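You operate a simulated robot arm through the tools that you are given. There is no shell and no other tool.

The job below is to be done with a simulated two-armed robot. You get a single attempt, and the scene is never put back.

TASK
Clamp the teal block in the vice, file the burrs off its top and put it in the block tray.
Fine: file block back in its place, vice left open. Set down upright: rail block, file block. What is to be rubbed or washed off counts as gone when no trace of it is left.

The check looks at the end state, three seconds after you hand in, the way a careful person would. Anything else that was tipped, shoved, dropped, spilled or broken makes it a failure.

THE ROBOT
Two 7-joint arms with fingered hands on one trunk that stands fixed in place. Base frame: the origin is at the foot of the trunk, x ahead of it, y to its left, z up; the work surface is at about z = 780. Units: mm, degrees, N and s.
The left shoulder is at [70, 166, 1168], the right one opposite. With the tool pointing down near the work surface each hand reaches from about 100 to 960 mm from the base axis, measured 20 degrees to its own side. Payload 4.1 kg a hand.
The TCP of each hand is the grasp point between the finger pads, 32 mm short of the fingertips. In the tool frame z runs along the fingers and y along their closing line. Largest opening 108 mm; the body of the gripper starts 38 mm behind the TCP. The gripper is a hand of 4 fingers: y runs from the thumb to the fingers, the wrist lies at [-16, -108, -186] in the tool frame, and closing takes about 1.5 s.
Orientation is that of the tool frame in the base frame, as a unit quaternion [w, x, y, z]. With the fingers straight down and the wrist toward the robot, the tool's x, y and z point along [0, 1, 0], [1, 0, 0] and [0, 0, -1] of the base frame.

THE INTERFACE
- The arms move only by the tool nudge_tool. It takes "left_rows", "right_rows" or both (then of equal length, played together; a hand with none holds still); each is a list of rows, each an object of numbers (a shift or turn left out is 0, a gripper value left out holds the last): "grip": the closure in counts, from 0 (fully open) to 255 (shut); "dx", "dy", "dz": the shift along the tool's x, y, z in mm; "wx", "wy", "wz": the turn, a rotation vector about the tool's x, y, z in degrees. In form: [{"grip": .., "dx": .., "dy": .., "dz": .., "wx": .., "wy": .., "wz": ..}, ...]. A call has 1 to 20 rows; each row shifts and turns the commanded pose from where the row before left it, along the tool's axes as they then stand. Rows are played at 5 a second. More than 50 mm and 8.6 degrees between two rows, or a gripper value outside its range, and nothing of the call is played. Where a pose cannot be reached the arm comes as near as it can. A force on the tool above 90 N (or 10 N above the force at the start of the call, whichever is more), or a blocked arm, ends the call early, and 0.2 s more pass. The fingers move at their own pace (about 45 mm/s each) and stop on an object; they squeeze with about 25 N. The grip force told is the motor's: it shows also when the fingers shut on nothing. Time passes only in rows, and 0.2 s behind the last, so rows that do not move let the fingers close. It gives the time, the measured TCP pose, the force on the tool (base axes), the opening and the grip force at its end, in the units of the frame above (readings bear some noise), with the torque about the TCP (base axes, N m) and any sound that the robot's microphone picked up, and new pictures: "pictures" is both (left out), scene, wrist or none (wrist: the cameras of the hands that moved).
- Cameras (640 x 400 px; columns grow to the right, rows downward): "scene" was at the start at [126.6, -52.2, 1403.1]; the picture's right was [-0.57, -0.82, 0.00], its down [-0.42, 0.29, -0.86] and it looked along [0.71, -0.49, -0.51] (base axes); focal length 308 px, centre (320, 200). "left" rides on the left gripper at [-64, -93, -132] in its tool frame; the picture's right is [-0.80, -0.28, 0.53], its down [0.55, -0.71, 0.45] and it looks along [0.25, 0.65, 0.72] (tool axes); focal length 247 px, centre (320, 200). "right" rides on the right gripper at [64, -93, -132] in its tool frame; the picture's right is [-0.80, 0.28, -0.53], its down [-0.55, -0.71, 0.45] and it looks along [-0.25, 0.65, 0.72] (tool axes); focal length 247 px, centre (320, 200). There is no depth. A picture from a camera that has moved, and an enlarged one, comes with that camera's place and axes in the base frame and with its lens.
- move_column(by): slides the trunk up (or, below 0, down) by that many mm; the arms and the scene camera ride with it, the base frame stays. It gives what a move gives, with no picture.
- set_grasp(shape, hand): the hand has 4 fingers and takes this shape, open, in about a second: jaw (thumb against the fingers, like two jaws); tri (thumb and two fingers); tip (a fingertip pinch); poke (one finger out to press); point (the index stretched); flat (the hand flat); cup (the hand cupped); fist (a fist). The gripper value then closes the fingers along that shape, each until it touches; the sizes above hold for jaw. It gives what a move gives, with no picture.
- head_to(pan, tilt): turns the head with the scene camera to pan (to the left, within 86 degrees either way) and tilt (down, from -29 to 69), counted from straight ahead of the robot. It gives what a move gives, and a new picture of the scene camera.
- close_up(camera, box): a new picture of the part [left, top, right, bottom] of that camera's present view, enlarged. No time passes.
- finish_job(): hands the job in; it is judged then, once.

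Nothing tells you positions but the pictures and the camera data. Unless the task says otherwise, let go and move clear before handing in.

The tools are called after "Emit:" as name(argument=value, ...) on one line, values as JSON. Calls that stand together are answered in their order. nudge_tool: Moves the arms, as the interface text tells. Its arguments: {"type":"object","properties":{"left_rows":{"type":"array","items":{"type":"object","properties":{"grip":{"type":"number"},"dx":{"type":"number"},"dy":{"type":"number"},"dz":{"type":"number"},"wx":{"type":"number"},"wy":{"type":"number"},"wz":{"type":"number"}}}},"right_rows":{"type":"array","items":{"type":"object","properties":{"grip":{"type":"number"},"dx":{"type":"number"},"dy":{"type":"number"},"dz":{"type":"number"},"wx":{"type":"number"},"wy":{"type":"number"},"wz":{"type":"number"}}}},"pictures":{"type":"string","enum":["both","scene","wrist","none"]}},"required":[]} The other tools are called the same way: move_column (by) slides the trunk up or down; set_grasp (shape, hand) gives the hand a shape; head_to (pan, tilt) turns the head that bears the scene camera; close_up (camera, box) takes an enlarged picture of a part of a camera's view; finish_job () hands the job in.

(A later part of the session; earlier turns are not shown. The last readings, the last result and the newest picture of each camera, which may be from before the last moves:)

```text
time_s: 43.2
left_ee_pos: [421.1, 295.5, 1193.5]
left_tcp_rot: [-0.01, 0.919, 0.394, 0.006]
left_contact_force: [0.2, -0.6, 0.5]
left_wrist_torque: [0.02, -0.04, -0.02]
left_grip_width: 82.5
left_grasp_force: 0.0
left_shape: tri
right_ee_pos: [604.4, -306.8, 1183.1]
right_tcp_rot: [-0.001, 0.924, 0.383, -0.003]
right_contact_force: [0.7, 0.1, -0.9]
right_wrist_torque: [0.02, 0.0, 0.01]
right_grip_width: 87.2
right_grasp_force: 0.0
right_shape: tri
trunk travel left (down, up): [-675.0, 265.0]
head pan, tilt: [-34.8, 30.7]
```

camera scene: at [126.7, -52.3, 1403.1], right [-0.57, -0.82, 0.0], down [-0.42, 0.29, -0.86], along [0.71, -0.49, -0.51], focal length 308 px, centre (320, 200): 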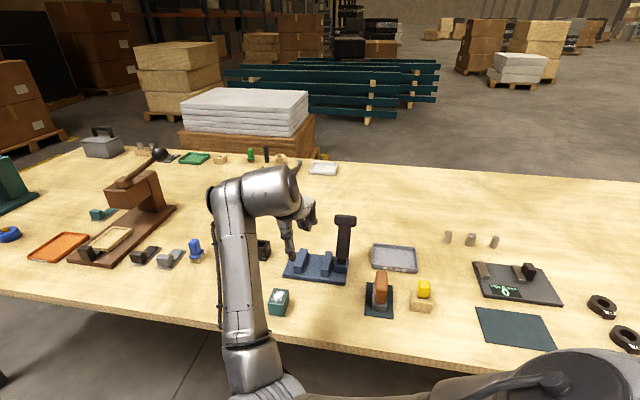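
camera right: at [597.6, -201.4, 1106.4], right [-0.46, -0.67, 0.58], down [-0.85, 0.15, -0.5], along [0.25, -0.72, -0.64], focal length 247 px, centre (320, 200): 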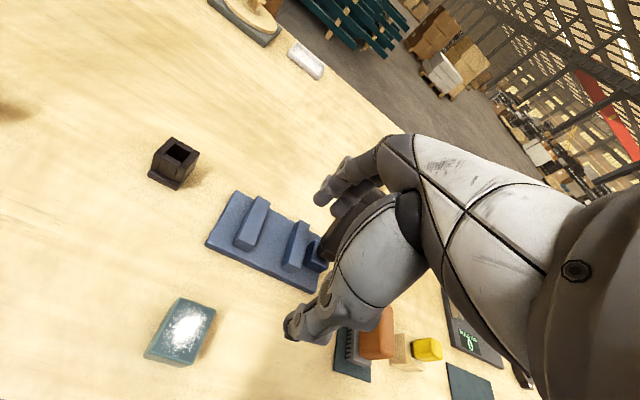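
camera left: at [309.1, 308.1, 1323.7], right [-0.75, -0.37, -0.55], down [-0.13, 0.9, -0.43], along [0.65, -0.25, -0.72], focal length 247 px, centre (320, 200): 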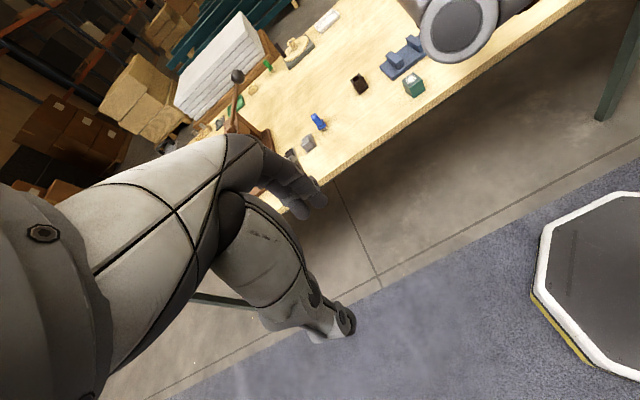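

The right hand is straight and well above everything. I lower the trunk in steps.

Emit:
move_column(by=-120)

Emit:
move_column(by=-110)

Emit:
head_to(pan=-38, tilt=28)

```text
time_s: 44.8
left_ee_pos: [420.2, 296.1, 1072.5]
left_tcp_rot: [-0.011, 0.919, 0.394, 0.007]
left_contact_force: [0.1, 0.5, -0.3]
left_wrist_torque: [0.02, 0.01, -0.01]
left_grip_width: 82.5
left_grasp_force: 0.0
left_shape: tri
right_ee_pos: [604.3, -306.9, 1062.3]
right_tcp_rot: [0.0, 0.923, 0.384, -0.002]
right_contact_force: [0.3, 0.3, 0.1]
right_wrist_torque: [-0.01, -0.02, 0.01]
right_grip_width: 87.2
right_grasp_force: 0.2
right_shape: tri
trunk travel left (down, up): [-555.0, 385.0]
head pan, tilt: [-34.8, 30.7]
```

```text
time_s: 46.2
left_ee_pos: [420.8, 295.2, 964.4]
left_tcp_rot: [-0.011, 0.919, 0.394, 0.007]
left_contact_force: [-0.5, 0.5, -0.1]
left_wrist_torque: [-0.02, 0.0, 0.03]
left_grip_width: 82.3
left_grasp_force: 0.0
left_shape: tri
right_ee_pos: [603.3, -306.1, 954.4]
right_tcp_rot: [0.001, 0.923, 0.384, -0.002]
right_contact_force: [0.8, -0.2, 0.4]
right_wrist_torque: [0.01, 0.0, 0.05]
right_grip_width: 86.9
right_grasp_force: 0.1
right_shape: tri
trunk travel left (down, up): [-445.0, 495.0]
head pan, tilt: [-34.8, 30.7]
```

```text
time_s: 46.8
left_ee_pos: [420.7, 294.9, 962.9]
left_tcp_rot: [-0.01, 0.919, 0.394, 0.008]
left_contact_force: [-1.1, 0.0, -0.1]
left_wrist_torque: [-0.02, 0.0, 0.0]
left_grip_width: 82.4
left_grasp_force: 0.0
left_shape: tri
right_ee_pos: [603.8, -305.7, 952.9]
right_tcp_rot: [0.0, 0.924, 0.383, -0.003]
right_contact_force: [-0.2, -1.1, -0.7]
right_wrist_torque: [-0.01, 0.01, -0.03]
right_grip_width: 87.0
right_grasp_force: 0.0
right_shape: tri
trunk travel left (down, up): [-445.0, 495.0]
head pan, tilt: [-38.0, 28.0]
camera scene: at [124.4, -56.7, 1177.4], right [-0.62, -0.79, 0.0], down [-0.37, 0.29, -0.88], along [0.7, -0.54, -0.47], focal length 308 px, centre (320, 200)
```

scene: 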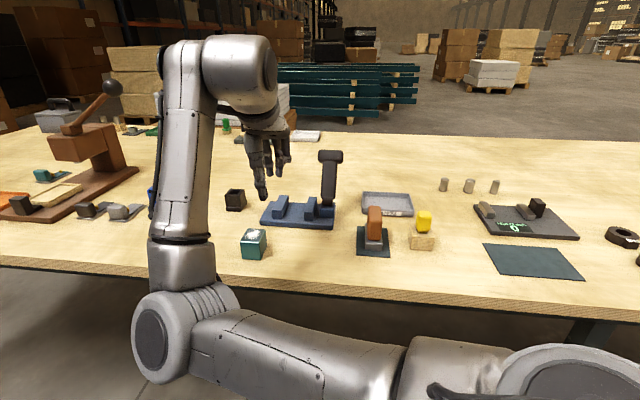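

Trunk lowered by 230 mm. Now the right hand shifts over the block.

Emit:
nudge_tool(right_rows=[{"dx": 11.5, "dy": -8.1, "dz": 10}, {"dx": 11.5, "dy": -8.1, "dz": 10}, {"dx": 11.6, "dy": -8.2, "dz": 10}, {"dx": 0}], pictures="both")

Emit:
close_up(camera="scene", box=[180, 130, 300, 270])

Emit:
close_up(camera="right", box=[200, 150, 400, 350])

```text
time_s: 47.8
left_ee_pos: [421.2, 294.6, 961.7]
left_tcp_rot: [-0.011, 0.919, 0.394, 0.008]
left_contact_force: [-0.2, 0.1, -0.3]
left_wrist_torque: [-0.04, -0.01, -0.02]
left_grip_width: 82.4
left_grasp_force: 0.1
left_shape: tri
right_ee_pos: [611.3, -264.3, 921.5]
right_tcp_rot: [0.0, 0.924, 0.383, -0.003]
right_contact_force: [0.0, 1.4, 0.4]
right_wrist_torque: [0.0, 0.01, 0.02]
right_grip_width: 86.9
right_grasp_force: 0.1
right_shape: tri
trunk travel left (down, up): [-445.0, 495.0]
head pan, tilt: [-38.0, 28.0]
camera scene: at [124.3, -57.0, 1177.4], right [-0.62, -0.79, 0.0], down [-0.37, 0.29, -0.88], along [0.7, -0.54, -0.47], focal length 308 px, centre (320, 200)
camera right: at [591.2, -153.5, 1053.1], right [-0.36, -0.76, 0.54], down [-0.89, 0.11, -0.44], along [0.28, -0.64, -0.72], focal length 247 px, centre (320, 200)
```

scene: 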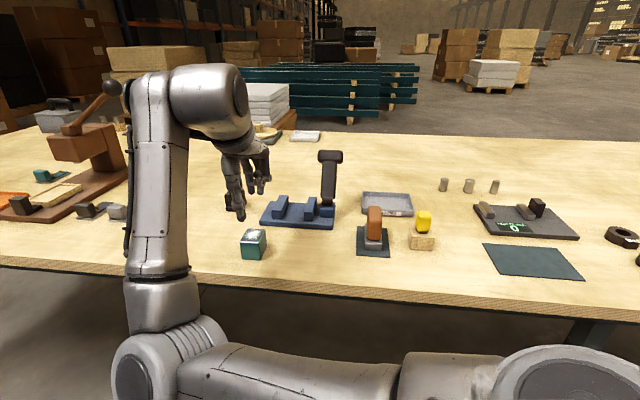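
right: 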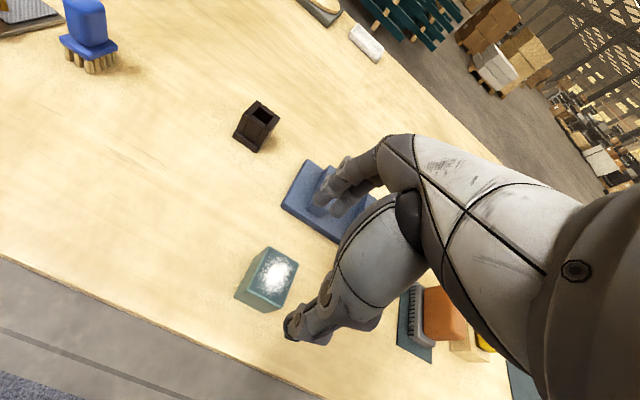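

```text
2.86 times, centred on (240, 200) of scene
camera zoom: at [124.3, -57.0, 1177.4], right [-0.62, -0.79, 0.0], down [-0.37, 0.29, -0.88], along [0.7, -0.54, -0.47], focal length 880 px, centre (549, 200)
```

zoom: 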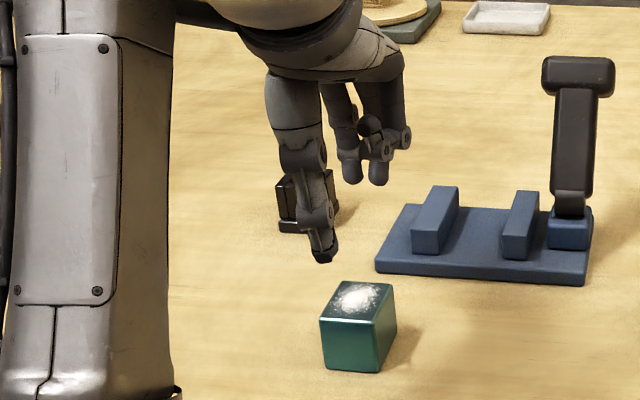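

```text
2.00 times, centred on (300, 250) of right
camera zoom: at [591.2, -153.5, 1053.1], right [-0.36, -0.76, 0.54], down [-0.89, 0.11, -0.44], along [0.28, -0.64, -0.72], focal length 494 px, centre (360, 100)
```

zoom: 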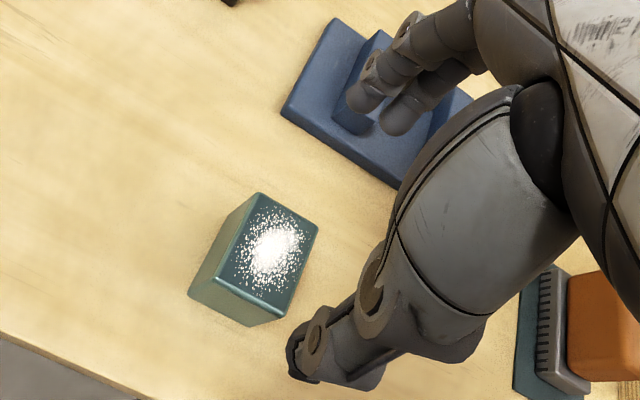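

With the trunk lowered the right arm reaches precisely. I lower around the block.

Emit:
nudge_tool(right_rows=[{"dz": 20}, {"dz": 20}, {"dz": 20}, {"dz": 15}, {"dz": 8}, {"dx": 0}], pictures="wrist")

Emit:
close_up(camera="right", box=[200, 150, 400, 350])

Emit:
close_up(camera="scene", box=[200, 170, 300, 280])

```text
time_s: 49.4
left_ee_pos: [420.4, 295.2, 963.9]
left_tcp_rot: [-0.011, 0.919, 0.394, 0.008]
left_contact_force: [-0.3, -0.2, -0.1]
left_wrist_torque: [-0.01, 0.02, 0.02]
left_grip_width: 82.6
left_grasp_force: 0.0
left_shape: tri
right_ee_pos: [611.7, -289.7, 856.9]
right_tcp_rot: [0.014, 0.932, 0.362, 0.007]
right_contact_force: [0.4, 0.4, 1.0]
right_wrist_torque: [0.02, 0.04, 0.05]
right_grip_width: 86.8
right_grasp_force: 0.1
right_shape: tri
trunk travel left (down, up): [-445.0, 495.0]
head pan, tilt: [-38.0, 28.0]
stopped in row 6 (right hand): the arm was blocked; the commanded pose is now the measured one
camera right: at [593.6, -175.7, 986.1], right [-0.41, -0.74, 0.54], down [-0.87, 0.14, -0.47], along [0.27, -0.66, -0.7], focal length 247 px, centre (320, 200)
```

right: 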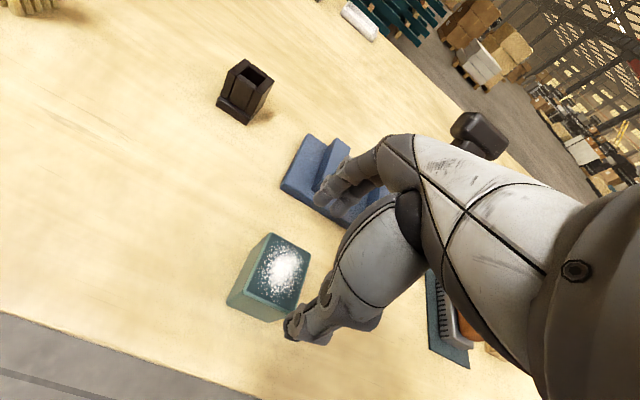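

```text
2.00 times, centred on (300, 250) of right
camera zoom: at [593.6, -175.7, 986.1], right [-0.41, -0.74, 0.54], down [-0.87, 0.14, -0.47], along [0.27, -0.66, -0.7], focal length 494 px, centre (360, 100)
```

zoom: 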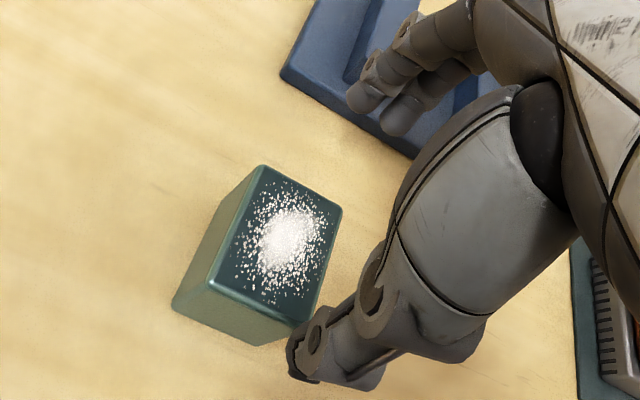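

```text
3.64 times, centred on (250, 225) of scene
camera zoom: at [124.4, -57.0, 1177.4], right [-0.62, -0.79, 0.0], down [-0.37, 0.29, -0.88], along [0.7, -0.54, -0.47], focal length 1120 px, centre (574, 109)
```

zoom: 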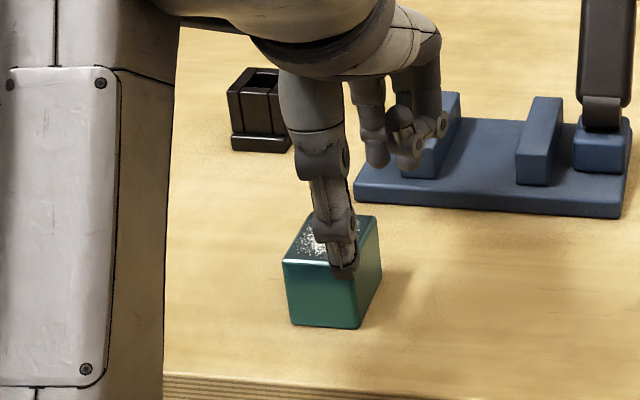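

Again short near the bottom of the travel. I lift clear, straighten, and lower the trunk another 140 mm.

Emit:
nudge_tool(right_rows=[{"dz": -30}, {"dz": -40}, {"dz": -40}, {"dz": -40, "wx": 1.8, "wy": -0.2, "wz": -2.5}, {"dz": -30}, {"dx": 0}], pictures="none")

Emit:
move_column(by=-140)

Emit:
head_to(pan=-38, tilt=22)

```text
time_s: 50.8
left_ee_pos: [420.4, 295.1, 963.8]
left_tcp_rot: [-0.011, 0.919, 0.393, 0.008]
left_contact_force: [-0.3, 0.3, 0.9]
left_wrist_torque: [-0.02, -0.03, 0.03]
left_grip_width: 82.5
left_grasp_force: 0.1
left_shape: tri
right_ee_pos: [610.5, -284.5, 1036.5]
right_tcp_rot: [-0.001, 0.923, 0.385, -0.001]
right_contact_force: [1.4, -0.4, -0.3]
right_wrist_torque: [0.05, -0.03, 0.0]
right_grip_width: 87.1
right_grasp_force: 0.0
right_shape: tri
trunk travel left (down, up): [-445.0, 495.0]
head pan, tilt: [-38.0, 28.0]
```

```text
time_s: 52.5
left_ee_pos: [420.5, 296.4, 823.0]
left_tcp_rot: [-0.011, 0.919, 0.394, 0.007]
left_contact_force: [-0.3, 0.3, 0.2]
left_wrist_torque: [-0.01, 0.01, -0.01]
left_grip_width: 82.6
left_grasp_force: 0.1
left_shape: tri
right_ee_pos: [610.2, -284.2, 897.1]
right_tcp_rot: [-0.002, 0.923, 0.385, -0.001]
right_contact_force: [0.4, -0.7, -0.8]
right_wrist_torque: [0.02, 0.01, 0.01]
right_grip_width: 86.8
right_grasp_force: 0.0
right_shape: tri
trunk travel left (down, up): [-305.0, 635.0]
head pan, tilt: [-38.0, 28.0]
```

```text
time_s: 53.1
left_ee_pos: [420.2, 295.1, 823.8]
left_tcp_rot: [-0.011, 0.919, 0.394, 0.008]
left_contact_force: [0.6, 0.5, 0.3]
left_wrist_torque: [0.02, -0.01, -0.01]
left_grip_width: 82.6
left_grasp_force: 0.0
left_shape: tri
right_ee_pos: [610.8, -286.0, 896.3]
right_tcp_rot: [-0.001, 0.923, 0.385, -0.002]
right_contact_force: [0.9, 0.5, -0.3]
right_wrist_torque: [0.0, -0.03, 0.04]
right_grip_width: 87.0
right_grasp_force: 0.0
right_shape: tri
trunk travel left (down, up): [-305.0, 635.0]
head pan, tilt: [-38.0, 22.0]
camera scene: at [125.6, -57.7, 1047.0], right [-0.62, -0.79, 0.0], down [-0.3, 0.23, -0.93], along [0.73, -0.57, -0.38], focal length 308 px, centre (320, 200)
```

scene: 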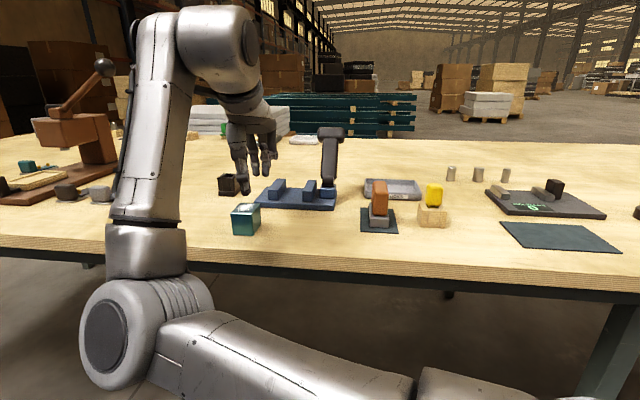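

Now shift over the block and lower again.

Emit:
nudge_tool(right_rows=[{"dx": 15.4, "dy": -15}, {"dx": 0}, {"dz": 10}, {"dz": 10}, {"dx": 0}], pictures="none")

```text
time_s: 54.4
left_ee_pos: [420.1, 296.0, 823.7]
left_tcp_rot: [-0.011, 0.919, 0.394, 0.008]
left_contact_force: [-0.5, -0.8, 0.8]
left_wrist_torque: [0.0, 0.0, -0.03]
left_grip_width: 82.3
left_grasp_force: 0.1
left_shape: tri
right_ee_pos: [611.8, -264.0, 875.7]
right_tcp_rot: [-0.001, 0.923, 0.385, -0.002]
right_contact_force: [-1.2, 0.7, 0.0]
right_wrist_torque: [-0.01, 0.02, 0.0]
right_grip_width: 87.0
right_grasp_force: 0.1
right_shape: tri
trunk travel left (down, up): [-305.0, 635.0]
head pan, tilt: [-38.0, 22.0]
```

On target at (611.8,-264.0,875.7) and upright. I lower the rest of the way.

Emit:
nudge_tool(right_rows=[{"dz": 10}, {"dz": 10}, {"dz": 10}, {"dz": 8}, {"dx": 0}], pictures="wrist")

Emit:
close_up(camera="right", box=[200, 150, 400, 350])

Emit:
close_up(camera="scene", box=[190, 140, 290, 250])

```text
time_s: 55.5
left_ee_pos: [420.6, 295.2, 823.4]
left_tcp_rot: [-0.011, 0.919, 0.394, 0.008]
left_contact_force: [-0.3, 0.0, -0.2]
left_wrist_torque: [0.03, 0.03, 0.02]
left_grip_width: 82.2
left_grasp_force: 0.1
left_shape: tri
right_ee_pos: [612.5, -262.6, 839.1]
right_tcp_rot: [-0.001, 0.923, 0.384, -0.002]
right_contact_force: [-0.3, 0.4, 0.5]
right_wrist_torque: [0.01, -0.01, 0.0]
right_grip_width: 87.1
right_grasp_force: 0.0
right_shape: tri
trunk travel left (down, up): [-305.0, 635.0]
head pan, tilt: [-38.0, 22.0]
camera right: at [591.8, -152.1, 969.1], right [-0.36, -0.77, 0.53], down [-0.89, 0.11, -0.45], along [0.28, -0.63, -0.72], focal length 247 px, centre (320, 200)
```

right: 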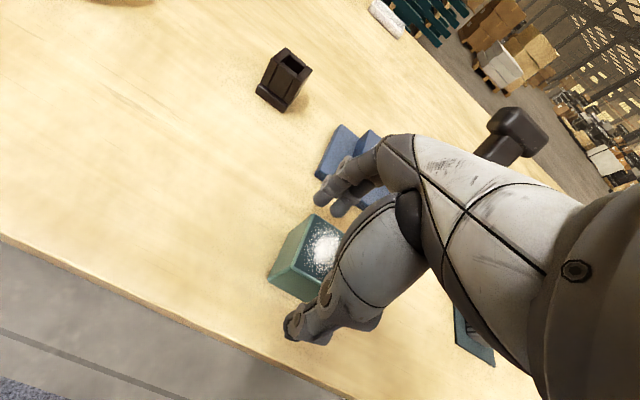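

```text
2.00 times, centred on (300, 250) of right
camera zoom: at [591.8, -152.1, 969.1], right [-0.36, -0.77, 0.53], down [-0.89, 0.11, -0.45], along [0.28, -0.63, -0.72], focal length 494 px, centre (360, 100)
```

zoom: 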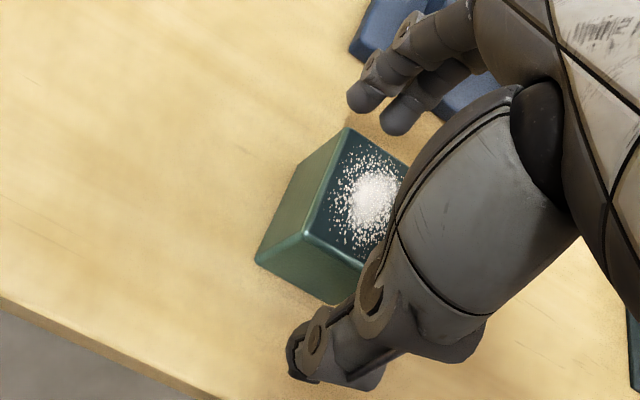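

```text
3.64 times, centred on (240, 195) of scene
camera zoom: at [125.6, -57.7, 1047.1], right [-0.62, -0.79, 0.0], down [-0.3, 0.23, -0.93], along [0.73, -0.57, -0.37], focal length 1120 px, centre (611, 218)
```

zoom: 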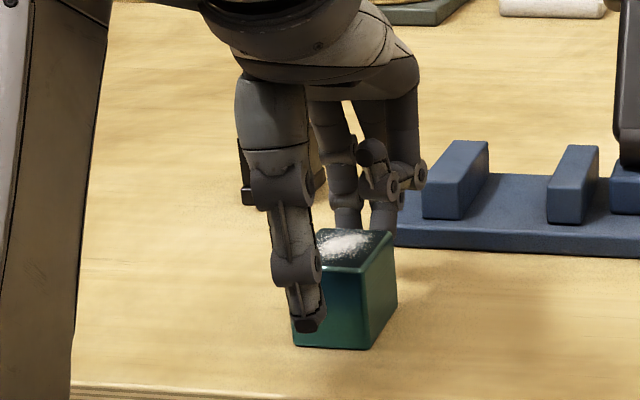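

Thumb and fingers bracket the block well. I close the right hand.

Emit:
nudge_tool(right_rows=[{"grip": 140}, {"grip": 140}, {"grip": 140}, {"grip": 255}, {"grip": 255}, {"grip": 255}, {"grip": 255}], pictures="none")

Emit:
close_up(camera="scene", box=[190, 140, 290, 250])

Emit:
close_up(camera="right", box=[200, 150, 400, 350])

```text
time_s: 57.1
left_ee_pos: [420.5, 295.8, 823.7]
left_tcp_rot: [-0.011, 0.919, 0.394, 0.007]
left_contact_force: [0.4, -0.5, -0.1]
left_wrist_torque: [0.0, -0.01, -0.01]
left_grip_width: 82.6
left_grasp_force: 0.0
left_shape: tri
right_ee_pos: [613.1, -262.5, 838.3]
right_tcp_rot: [-0.002, 0.923, 0.385, -0.002]
right_contact_force: [0.0, 0.5, -0.4]
right_wrist_torque: [0.0, -0.01, -0.02]
right_grip_width: 44.5
right_grasp_force: 24.7
right_shape: tri
trunk travel left (down, up): [-305.0, 635.0]
head pan, tilt: [-38.0, 22.0]
```

```text
3.64 times, centred on (240, 195) of scene
camera zoom: at [125.7, -57.8, 1047.0], right [-0.62, -0.79, 0.0], down [-0.3, 0.23, -0.93], along [0.73, -0.57, -0.37], focal length 1120 px, centre (611, 218)
```

zoom: 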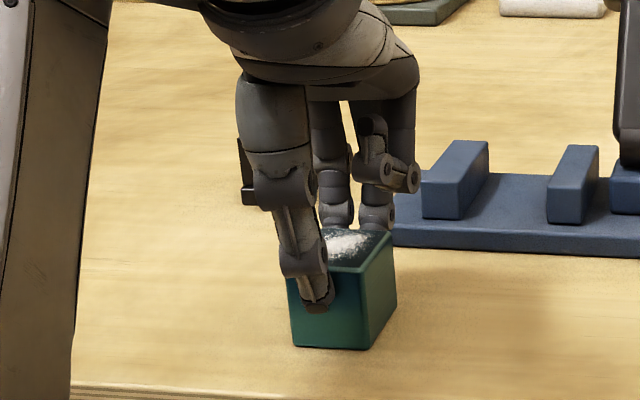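

```text
2.00 times, centred on (300, 250) of right
camera zoom: at [591.9, -152.2, 969.1], right [-0.36, -0.77, 0.53], down [-0.89, 0.11, -0.44], along [0.28, -0.63, -0.72], focal length 494 px, centre (360, 100)
```

zoom: 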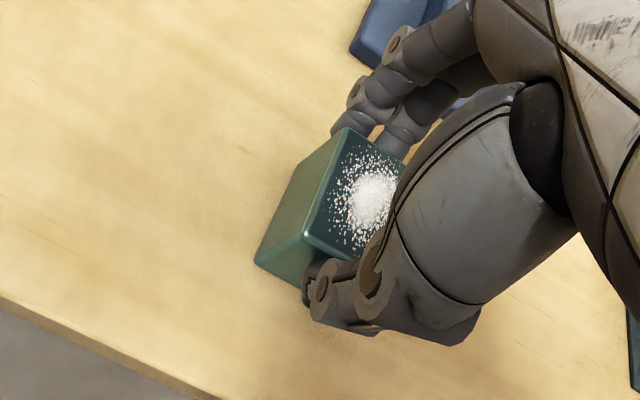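

Firm grip again (44.5 mm, 25 N). I lift and carry the block toward the vice, stopping above the gap.

Emit:
nudge_tool(right_rows=[{"dz": -20}, {"dz": -25}, {"dz": -25}, {"dx": -29.2, "dy": 10}, {"dx": -29.3, "dy": 30}, {"dy": 35}, {"dy": 35}, {"dy": 25}, {"dx": 0}], pictures="both")

Emit:
close_up(camera="right", box=[200, 100, 440, 340])

Emit:
close_up(camera="scene", box=[230, 110, 360, 230])

```text
time_s: 59.1
left_ee_pos: [420.7, 294.8, 823.3]
left_tcp_rot: [-0.01, 0.919, 0.394, 0.007]
left_contact_force: [1.5, 0.2, 0.0]
left_wrist_torque: [0.0, -0.02, -0.03]
left_grip_width: 82.1
left_grasp_force: 0.2
left_shape: tri
right_ee_pos: [664.9, -398.7, 908.9]
right_tcp_rot: [-0.001, 0.923, 0.385, -0.001]
right_contact_force: [-0.7, 0.4, -1.5]
right_wrist_torque: [0.01, 0.01, 0.01]
right_grip_width: 44.6
right_grasp_force: 25.0
right_shape: tri
trunk travel left (down, up): [-305.0, 635.0]
head pan, tilt: [-38.0, 22.0]
camera scene: at [125.6, -57.7, 1047.0], right [-0.62, -0.79, 0.0], down [-0.3, 0.23, -0.93], along [0.73, -0.57, -0.37], focal length 308 px, centre (320, 200)
camera right: at [644.1, -288.8, 1040.2], right [-0.36, -0.77, 0.53], down [-0.89, 0.11, -0.44], along [0.28, -0.63, -0.72], focal length 247 px, centre (320, 200)
```

scene: 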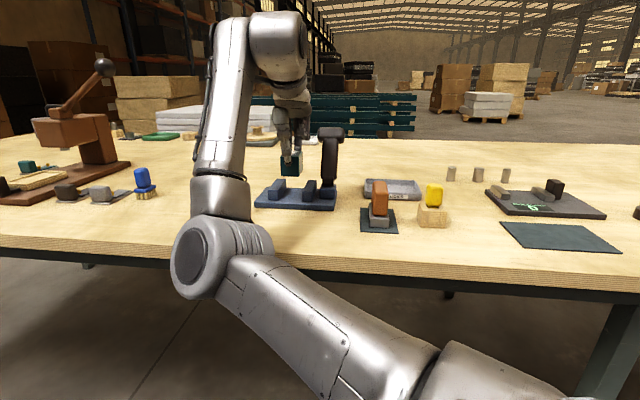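
right: 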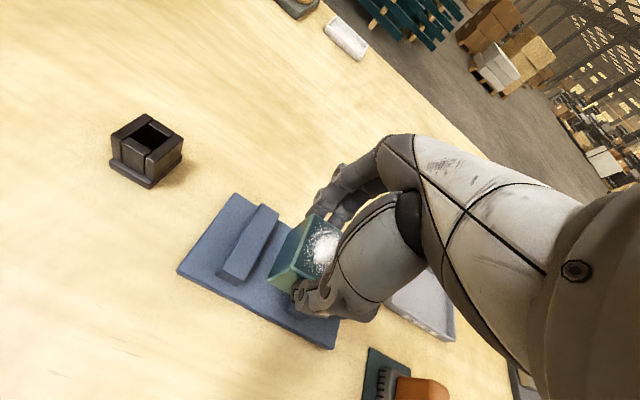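

```text
1.67 times, centred on (320, 220) of right
camera zoom: at [644.1, -288.8, 1040.2], right [-0.36, -0.77, 0.53], down [-0.89, 0.11, -0.44], along [0.28, -0.63, -0.72], focal length 412 px, centre (320, 167)
```

zoom: 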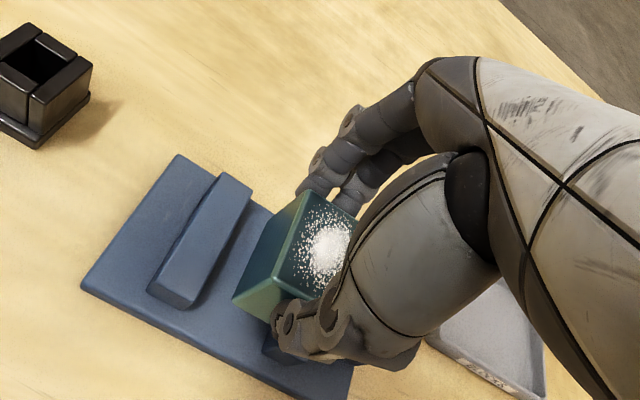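

```text
3.33 times, centred on (295, 170) of scene
camera zoom: at [125.6, -57.7, 1047.0], right [-0.62, -0.79, 0.0], down [-0.3, 0.23, -0.93], along [0.73, -0.57, -0.37], focal length 1027 px, centre (403, 300)
```

zoom: 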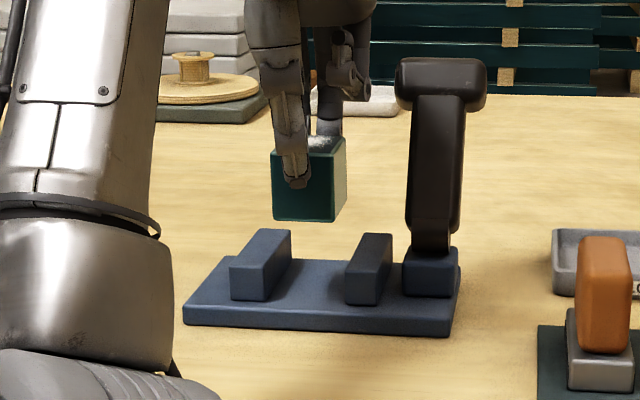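

The block is level and centred on the gap sideways; I move 17 mm further along the jaws and lower it part way between them.

Emit:
nudge_tool(right_rows=[{"dx": 0.5, "dy": 17}, {"dx": 0}, {"dz": 8}, {"dz": 7}, {"dx": 0}], pictures="both")

Emit:
close_up(camera="right", box=[200, 100, 440, 340])

Emit:
close_up(camera="scene", box=[240, 120, 350, 220])

```text
time_s: 60.4
left_ee_pos: [420.4, 293.9, 823.6]
left_tcp_rot: [-0.011, 0.919, 0.394, 0.008]
left_contact_force: [-0.2, 0.0, 0.2]
left_wrist_torque: [0.01, 0.02, 0.02]
left_grip_width: 82.3
left_grasp_force: 0.0
left_shape: tri
right_ee_pos: [677.9, -411.1, 892.1]
right_tcp_rot: [-0.001, 0.923, 0.385, -0.002]
right_contact_force: [-0.3, 0.0, -1.2]
right_wrist_torque: [-0.02, 0.01, 0.02]
right_grip_width: 44.7
right_grasp_force: 24.7
right_shape: tri
trunk travel left (down, up): [-305.0, 635.0]
head pan, tilt: [-38.0, 22.0]
camera scene: at [125.7, -57.8, 1047.0], right [-0.62, -0.79, 0.0], down [-0.3, 0.23, -0.93], along [0.73, -0.57, -0.37], focal length 308 px, centre (320, 200)
camera right: at [657.3, -300.8, 1023.8], right [-0.36, -0.77, 0.53], down [-0.89, 0.11, -0.45], along [0.28, -0.63, -0.72], focal length 247 px, centre (320, 200)
```

scene: 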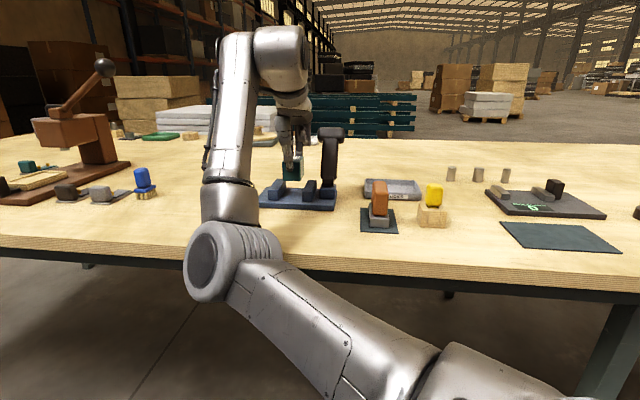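
right: 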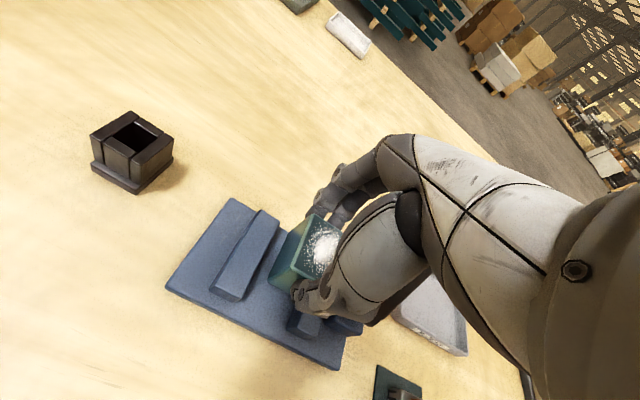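

```text
1.67 times, centred on (320, 220) of right
camera zoom: at [657.3, -300.8, 1023.8], right [-0.36, -0.77, 0.53], down [-0.89, 0.11, -0.45], along [0.28, -0.63, -0.72], focal length 412 px, centre (320, 167)
```

zoom: 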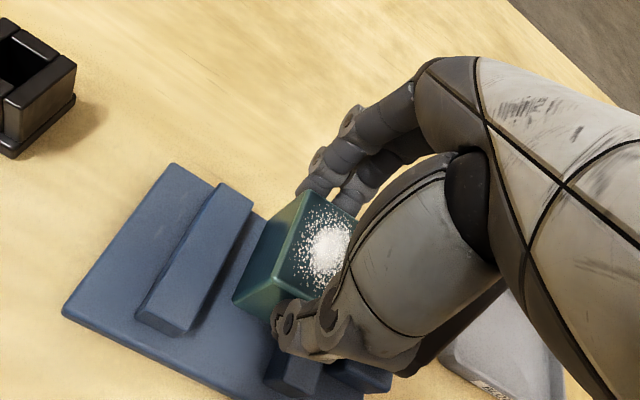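

```text
4.00 times, centred on (295, 170) of scene
camera zoom: at [125.7, -57.8, 1047.0], right [-0.62, -0.79, 0.0], down [-0.3, 0.23, -0.93], along [0.73, -0.57, -0.37], focal length 1232 px, centre (420, 320)
```

zoom: 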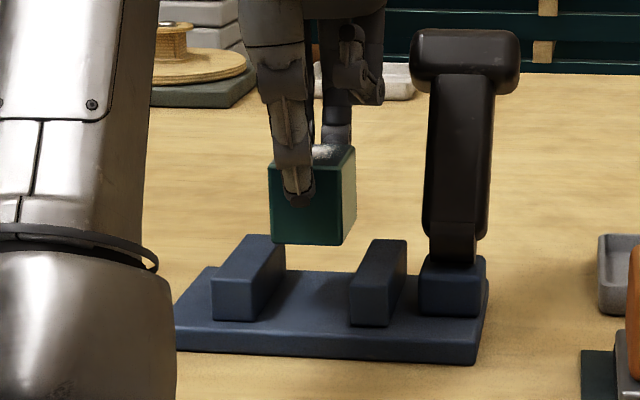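

The block sits about 2–3 mm toward the left jaw, well within the gap. I lower it down between the jaws.

Emit:
nudge_tool(right_rows=[{"dz": 10}, {"dz": 10}, {"dz": 8}, {"dz": 5}, {"dx": 0}], pictures="wrist")

Emit:
close_up(camera="right", box=[200, 100, 440, 340])

Emit:
close_up(camera="scene", box=[240, 120, 350, 220])

```text
time_s: 61.5
left_ee_pos: [419.9, 294.2, 823.7]
left_tcp_rot: [-0.011, 0.919, 0.394, 0.008]
left_contact_force: [-0.5, 0.0, -0.1]
left_wrist_torque: [0.0, -0.02, 0.0]
left_grip_width: 82.6
left_grasp_force: 0.1
left_shape: tri
right_ee_pos: [679.4, -411.1, 860.5]
right_tcp_rot: [-0.001, 0.923, 0.384, -0.002]
right_contact_force: [-0.3, 0.1, -1.0]
right_wrist_torque: [0.02, 0.02, 0.03]
right_grip_width: 44.8
right_grasp_force: 25.0
right_shape: tri
trunk travel left (down, up): [-305.0, 635.0]
head pan, tilt: [-38.0, 22.0]
camera right: at [658.2, -300.1, 991.5], right [-0.36, -0.77, 0.53], down [-0.89, 0.11, -0.44], along [0.28, -0.63, -0.72], focal length 247 px, centre (320, 200)
```

right: 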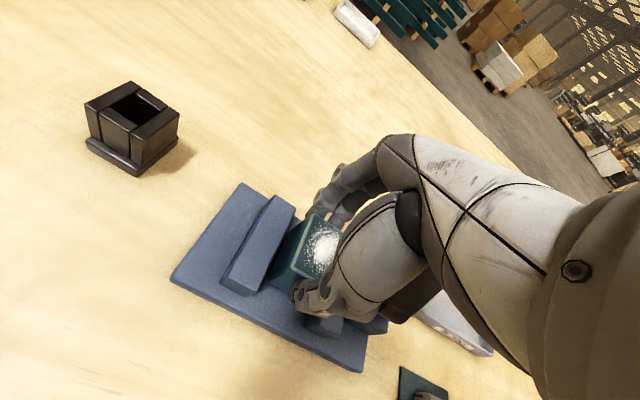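

```text
1.67 times, centred on (320, 220) of right
camera zoom: at [658.2, -300.1, 991.5], right [-0.36, -0.77, 0.53], down [-0.89, 0.11, -0.44], along [0.28, -0.63, -0.72], focal length 412 px, centre (320, 167)
```

zoom: 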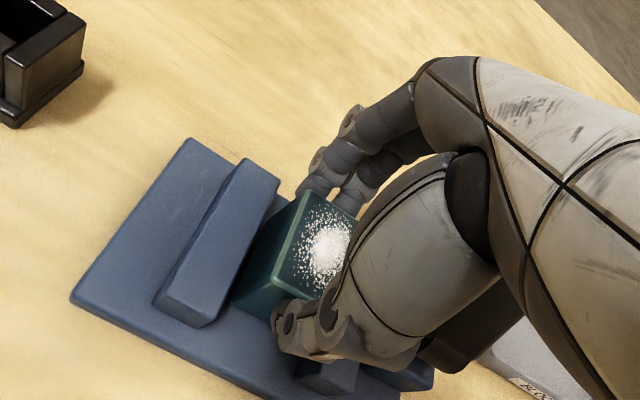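

```text
4.00 times, centred on (295, 170) of scene
camera zoom: at [125.7, -57.8, 1047.0], right [-0.62, -0.79, 0.0], down [-0.3, 0.23, -0.93], along [0.73, -0.57, -0.37], focal length 1232 px, centre (420, 320)
```

zoom: 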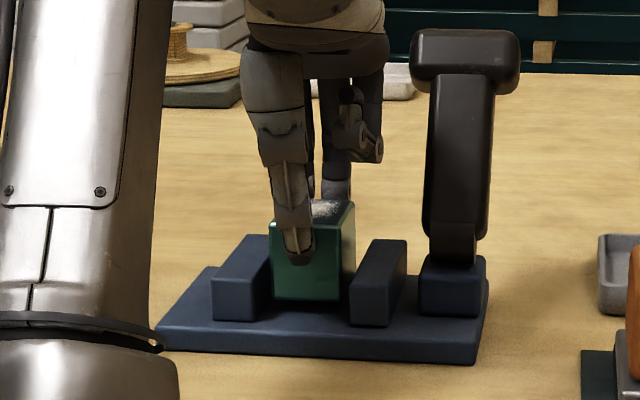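

The block is between the jaws, no contact force. I lower it in small steps until it touches the base plate.

Emit:
nudge_tool(right_rows=[{"dz": 2}, {"dz": 2}, {"dz": 1}, {"dx": 0}], pictures="none")

```text
time_s: 62.5
left_ee_pos: [422.0, 294.2, 822.7]
left_tcp_rot: [-0.011, 0.919, 0.394, 0.008]
left_contact_force: [0.1, 0.0, -0.3]
left_wrist_torque: [-0.01, -0.02, -0.01]
left_grip_width: 82.4
left_grasp_force: 0.0
left_shape: tri
right_ee_pos: [678.8, -410.4, 855.2]
right_tcp_rot: [-0.001, 0.923, 0.385, -0.001]
right_contact_force: [0.2, -0.2, -1.4]
right_wrist_torque: [-0.01, 0.01, 0.01]
right_grip_width: 44.8
right_grasp_force: 24.8
right_shape: tri
trunk travel left (down, up): [-305.0, 635.0]
head pan, tilt: [-38.0, 22.0]
```

Emit:
nudge_tool(right_rows=[{"dz": 1}, {"dz": 1}, {"dx": 0}], pictures="none")

```text
time_s: 63.4
left_ee_pos: [419.5, 294.2, 823.6]
left_tcp_rot: [-0.011, 0.919, 0.394, 0.007]
left_contact_force: [-0.5, -0.4, 0.0]
left_wrist_torque: [-0.02, 0.02, -0.04]
left_grip_width: 82.3
left_grasp_force: 0.1
left_shape: tri
right_ee_pos: [678.5, -411.3, 852.4]
right_tcp_rot: [-0.002, 0.923, 0.385, -0.002]
right_contact_force: [-0.6, -0.1, -0.2]
right_wrist_torque: [-0.01, 0.01, -0.02]
right_grip_width: 44.5
right_grasp_force: 25.1
right_shape: tri
trunk travel left (down, up): [-305.0, 635.0]
head pan, tilt: [-38.0, 22.0]
```

Not clearly in contact yet; a few more millimetres.

Emit:
nudge_tool(right_rows=[{"dz": 1}, {"dz": 1}, {"dx": 0}], pictures="none")

```text
time_s: 64.2
left_ee_pos: [420.4, 294.6, 823.9]
left_tcp_rot: [-0.01, 0.919, 0.395, 0.008]
left_contact_force: [-0.2, 0.1, -0.4]
left_wrist_torque: [-0.02, -0.03, -0.01]
left_grip_width: 82.3
left_grasp_force: 0.0
left_shape: tri
right_ee_pos: [677.0, -409.9, 851.5]
right_tcp_rot: [0.0, 0.923, 0.384, 0.0]
right_contact_force: [1.1, -1.0, 9.0]
right_wrist_torque: [-0.07, -0.06, 0.03]
right_grip_width: 44.8
right_grasp_force: 25.3
right_shape: tri
trunk travel left (down, up): [-305.0, 635.0]
head pan, tilt: [-38.0, 22.0]
```

Contact with the base plate (9 N). I release and raise the hand.

Emit:
nudge_tool(right_rows=[{"grip": 100}, {"grip": 85}, {"grip": 85}, {"dz": -6}, {"dz": -15}, {"dz": -30}, {"dz": -40}, {"dx": 0}], pictures="both")

Emit:
close_up(camera="right", box=[200, 100, 440, 340])

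Emit:
close_up(camera="scene", box=[240, 120, 350, 220])

```text
time_s: 66.0
left_ee_pos: [420.6, 295.4, 822.8]
left_tcp_rot: [-0.011, 0.919, 0.394, 0.008]
left_contact_force: [-0.7, -0.3, 0.6]
left_wrist_torque: [0.02, 0.0, -0.01]
left_grip_width: 82.6
left_grasp_force: 0.1
left_shape: tri
right_ee_pos: [679.0, -411.1, 942.4]
right_tcp_rot: [-0.002, 0.923, 0.384, -0.002]
right_contact_force: [-0.4, 0.1, 0.7]
right_wrist_torque: [-0.02, -0.04, 0.0]
right_grip_width: 71.5
right_grasp_force: 0.2
right_shape: tri
trunk travel left (down, up): [-305.0, 635.0]
head pan, tilt: [-38.0, 22.0]
camera scene: at [125.8, -57.8, 1047.0], right [-0.62, -0.79, 0.0], down [-0.3, 0.23, -0.93], along [0.73, -0.57, -0.37], focal length 308 px, centre (320, 200)
camera right: at [658.1, -300.0, 1073.5], right [-0.36, -0.77, 0.53], down [-0.89, 0.11, -0.44], along [0.28, -0.63, -0.72], focal length 247 px, centre (320, 200)
```

scene: 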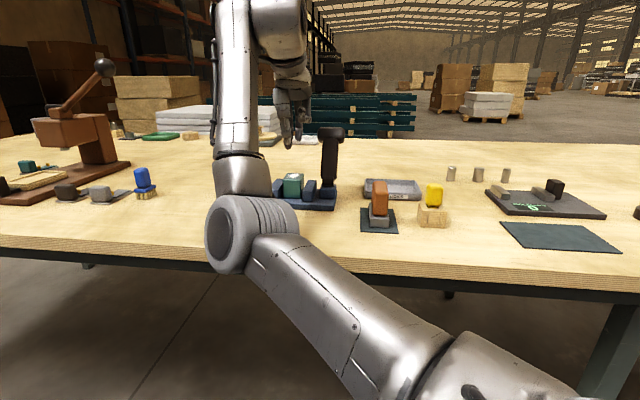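
right: 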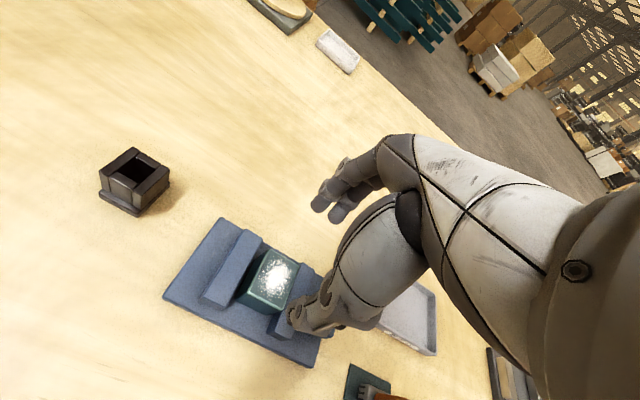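

```text
1.67 times, centred on (320, 220) of right
camera zoom: at [658.1, -300.0, 1073.5], right [-0.36, -0.77, 0.53], down [-0.89, 0.11, -0.44], along [0.28, -0.63, -0.72], focal length 412 px, centre (320, 167)
```

zoom: 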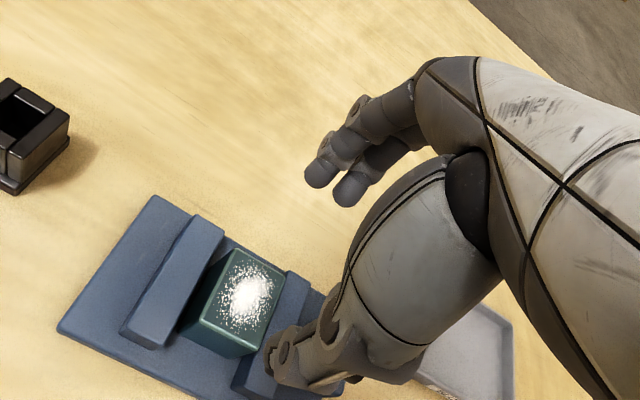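

```text
4.00 times, centred on (295, 170) of scene
camera zoom: at [125.8, -57.8, 1047.0], right [-0.62, -0.79, 0.0], down [-0.3, 0.23, -0.93], along [0.73, -0.57, -0.37], focal length 1232 px, centre (420, 320)
```

zoom: 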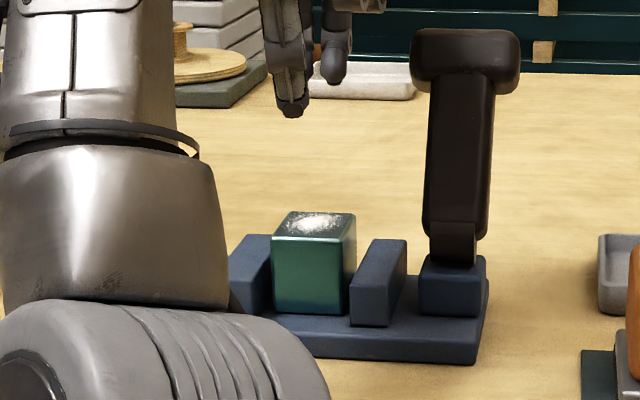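

The block stands upright between the jaws. Next is the lever: I raise the hand and move above its T-bar (about (659,-508), top z≈940).

Emit:
nudge_tool(right_rows=[{"dz": -30}, {"dz": -30}, {"dx": -27.6, "dy": 17.9}, {"dx": -27.6, "dy": 17.9}, {"dx": -27.5, "dy": 18}, {"dx": 0}], pictures="both")

Emit:
close_up(camera="right", box=[200, 130, 400, 330])

Emit:
close_up(camera="scene", box=[265, 80, 385, 220])

```text
time_s: 67.3
left_ee_pos: [420.6, 295.3, 821.8]
left_tcp_rot: [-0.011, 0.919, 0.394, 0.008]
left_contact_force: [-0.3, -0.5, 0.0]
left_wrist_torque: [0.01, 0.0, -0.01]
left_grip_width: 82.2
left_grasp_force: 0.1
left_shape: tri
right_ee_pos: [659.1, -505.4, 1000.6]
right_tcp_rot: [-0.002, 0.923, 0.385, -0.001]
right_contact_force: [0.0, -0.2, 0.0]
right_wrist_torque: [0.0, -0.05, -0.01]
right_grip_width: 71.8
right_grasp_force: 0.0
right_shape: tri
trunk travel left (down, up): [-305.0, 635.0]
head pan, tilt: [-38.0, 22.0]
camera scene: at [125.6, -57.4, 1047.0], right [-0.62, -0.79, 0.0], down [-0.3, 0.23, -0.93], along [0.73, -0.57, -0.37], focal length 308 px, centre (320, 200)
camera right: at [637.8, -396.1, 1131.5], right [-0.36, -0.77, 0.53], down [-0.89, 0.11, -0.44], along [0.28, -0.63, -0.72], focal length 247 px, centre (320, 200)
```

scene: 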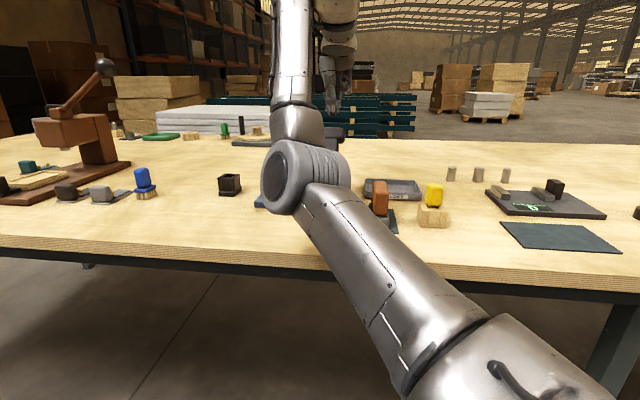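
right: 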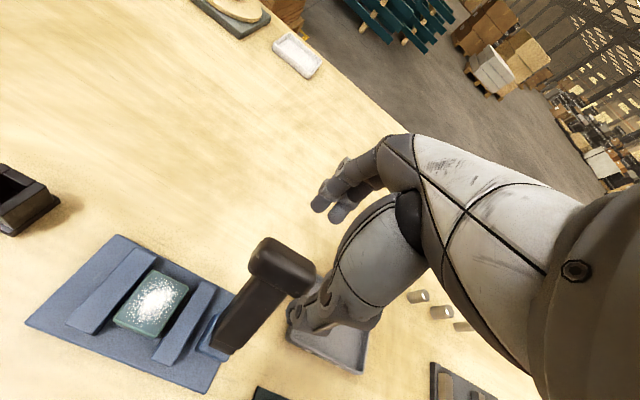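

```text
2.00 times, centred on (300, 230) of right
camera zoom: at [637.8, -396.1, 1131.5], right [-0.36, -0.77, 0.53], down [-0.89, 0.11, -0.44], along [0.28, -0.63, -0.72], focal length 494 px, centre (360, 140)
```

zoom: 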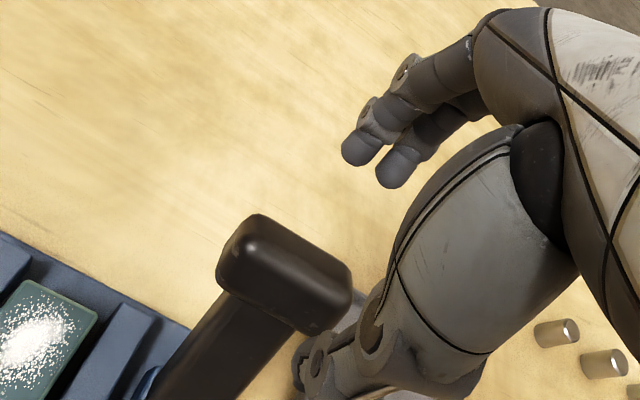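

```text
2.86 times, centred on (325, 150) of scene
camera zoom: at [125.6, -57.4, 1047.0], right [-0.62, -0.79, 0.0], down [-0.3, 0.23, -0.93], along [0.73, -0.57, -0.37], focal length 880 px, centre (306, 343)
```

zoom: 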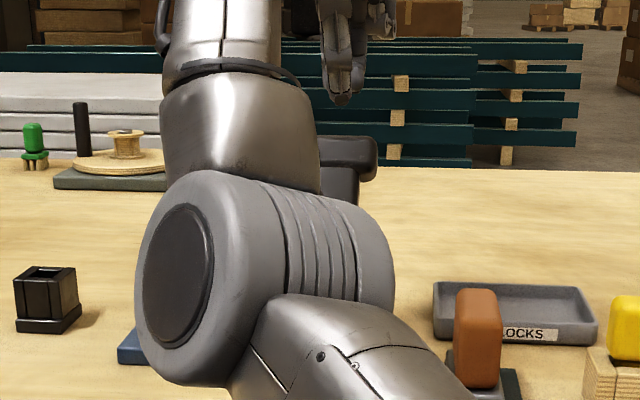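

The hand is right above the T-bar. I open a little wider and lower so thumb and fingers straddle the bar, fingers behind it.

Emit:
nudge_tool(right_rows=[{"grip": 50}, {"grip": 50}, {"dz": 20}, {"dz": 20}, {"dz": 20}, {"dz": 12}, {"dx": 0}], pictures="wrist")

Emit:
close_up(camera="right", box=[200, 130, 400, 330])

```text
time_s: 69.0
left_ee_pos: [418.9, 295.8, 825.4]
left_tcp_rot: [-0.009, 0.919, 0.393, 0.009]
left_contact_force: [0.7, -0.1, 0.4]
left_wrist_torque: [0.01, -0.03, 0.01]
left_grip_width: 82.3
left_grasp_force: 0.0
left_shape: tri
right_ee_pos: [654.3, -508.1, 938.4]
right_tcp_rot: [0.003, 0.924, 0.383, 0.005]
right_contact_force: [1.1, 0.4, 0.4]
right_wrist_torque: [0.02, 0.03, -0.06]
right_grip_width: 86.5
right_grasp_force: 0.1
right_shape: tri
trunk travel left (down, up): [-305.0, 635.0]
head pan, tilt: [-38.0, 22.0]
camera right: at [631.8, -397.1, 1069.3], right [-0.37, -0.76, 0.53], down [-0.88, 0.11, -0.46], along [0.29, -0.64, -0.71], focal length 247 px, centre (320, 200)
```

right: 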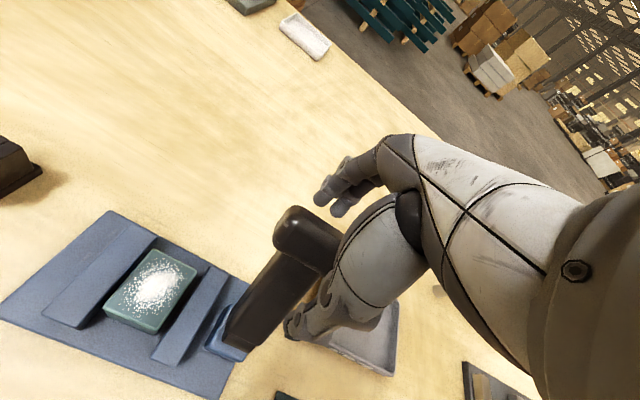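

```text
2.00 times, centred on (300, 230) of right
camera zoom: at [631.8, -397.1, 1069.3], right [-0.37, -0.76, 0.53], down [-0.88, 0.11, -0.46], along [0.29, -0.64, -0.71], focal length 494 px, centre (360, 140)
```

zoom: 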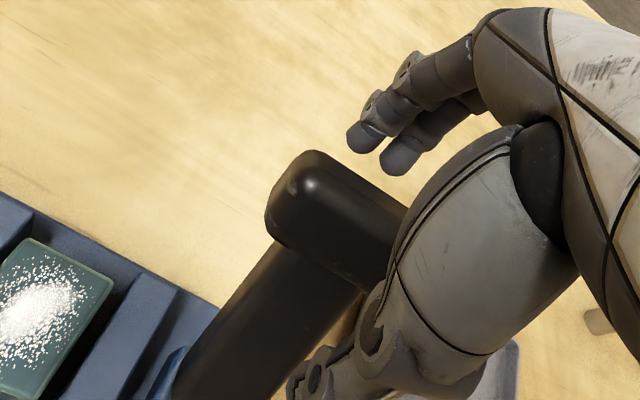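

The arm fell a little short here, probably because the trunk is now too low for this far, high spot. I'll raise the trunk by 130 mm (the hand rises straight up off the bar) and lower the hand again.

Emit:
move_column(by=130)

Emit:
head_to(pan=-36, tilt=28)

```text
time_s: 70.5
left_ee_pos: [420.6, 295.0, 952.4]
left_tcp_rot: [-0.011, 0.919, 0.394, 0.007]
left_contact_force: [0.2, -0.4, -0.1]
left_wrist_torque: [0.02, 0.02, 0.02]
left_grip_width: 82.6
left_grasp_force: 0.0
left_shape: tri
right_ee_pos: [659.6, -508.7, 1057.2]
right_tcp_rot: [-0.001, 0.923, 0.385, -0.002]
right_contact_force: [-0.3, -0.1, 0.5]
right_wrist_torque: [-0.01, -0.01, 0.0]
right_grip_width: 86.8
right_grasp_force: 0.1
right_shape: tri
trunk travel left (down, up): [-435.0, 505.0]
head pan, tilt: [-38.0, 22.0]
```

```text
time_s: 71.2
left_ee_pos: [421.1, 294.7, 951.9]
left_tcp_rot: [-0.011, 0.919, 0.393, 0.008]
left_contact_force: [0.3, -0.5, -0.1]
left_wrist_torque: [0.0, -0.01, 0.01]
left_grip_width: 82.5
left_grasp_force: 0.0
left_shape: tri
right_ee_pos: [659.7, -508.1, 1058.5]
right_tcp_rot: [-0.001, 0.923, 0.385, -0.002]
right_contact_force: [0.0, 0.4, 0.8]
right_wrist_torque: [0.0, -0.02, -0.02]
right_grip_width: 86.8
right_grasp_force: 0.0
right_shape: tri
trunk travel left (down, up): [-435.0, 505.0]
head pan, tilt: [-36.0, 28.0]
camera scene: at [126.2, -54.3, 1167.4], right [-0.59, -0.81, 0.0], down [-0.38, 0.28, -0.88], along [0.71, -0.52, -0.47], focal length 308 px, centre (320, 200)
```

scene: 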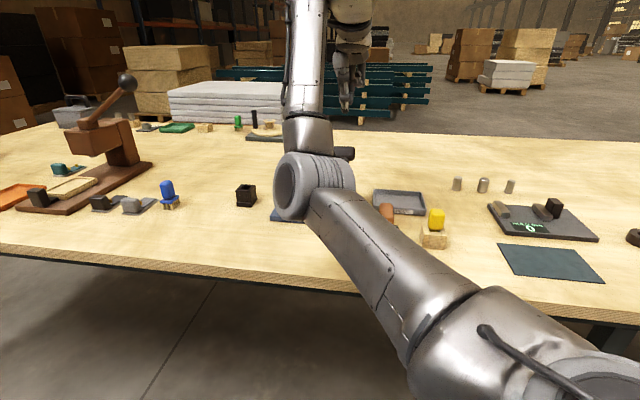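

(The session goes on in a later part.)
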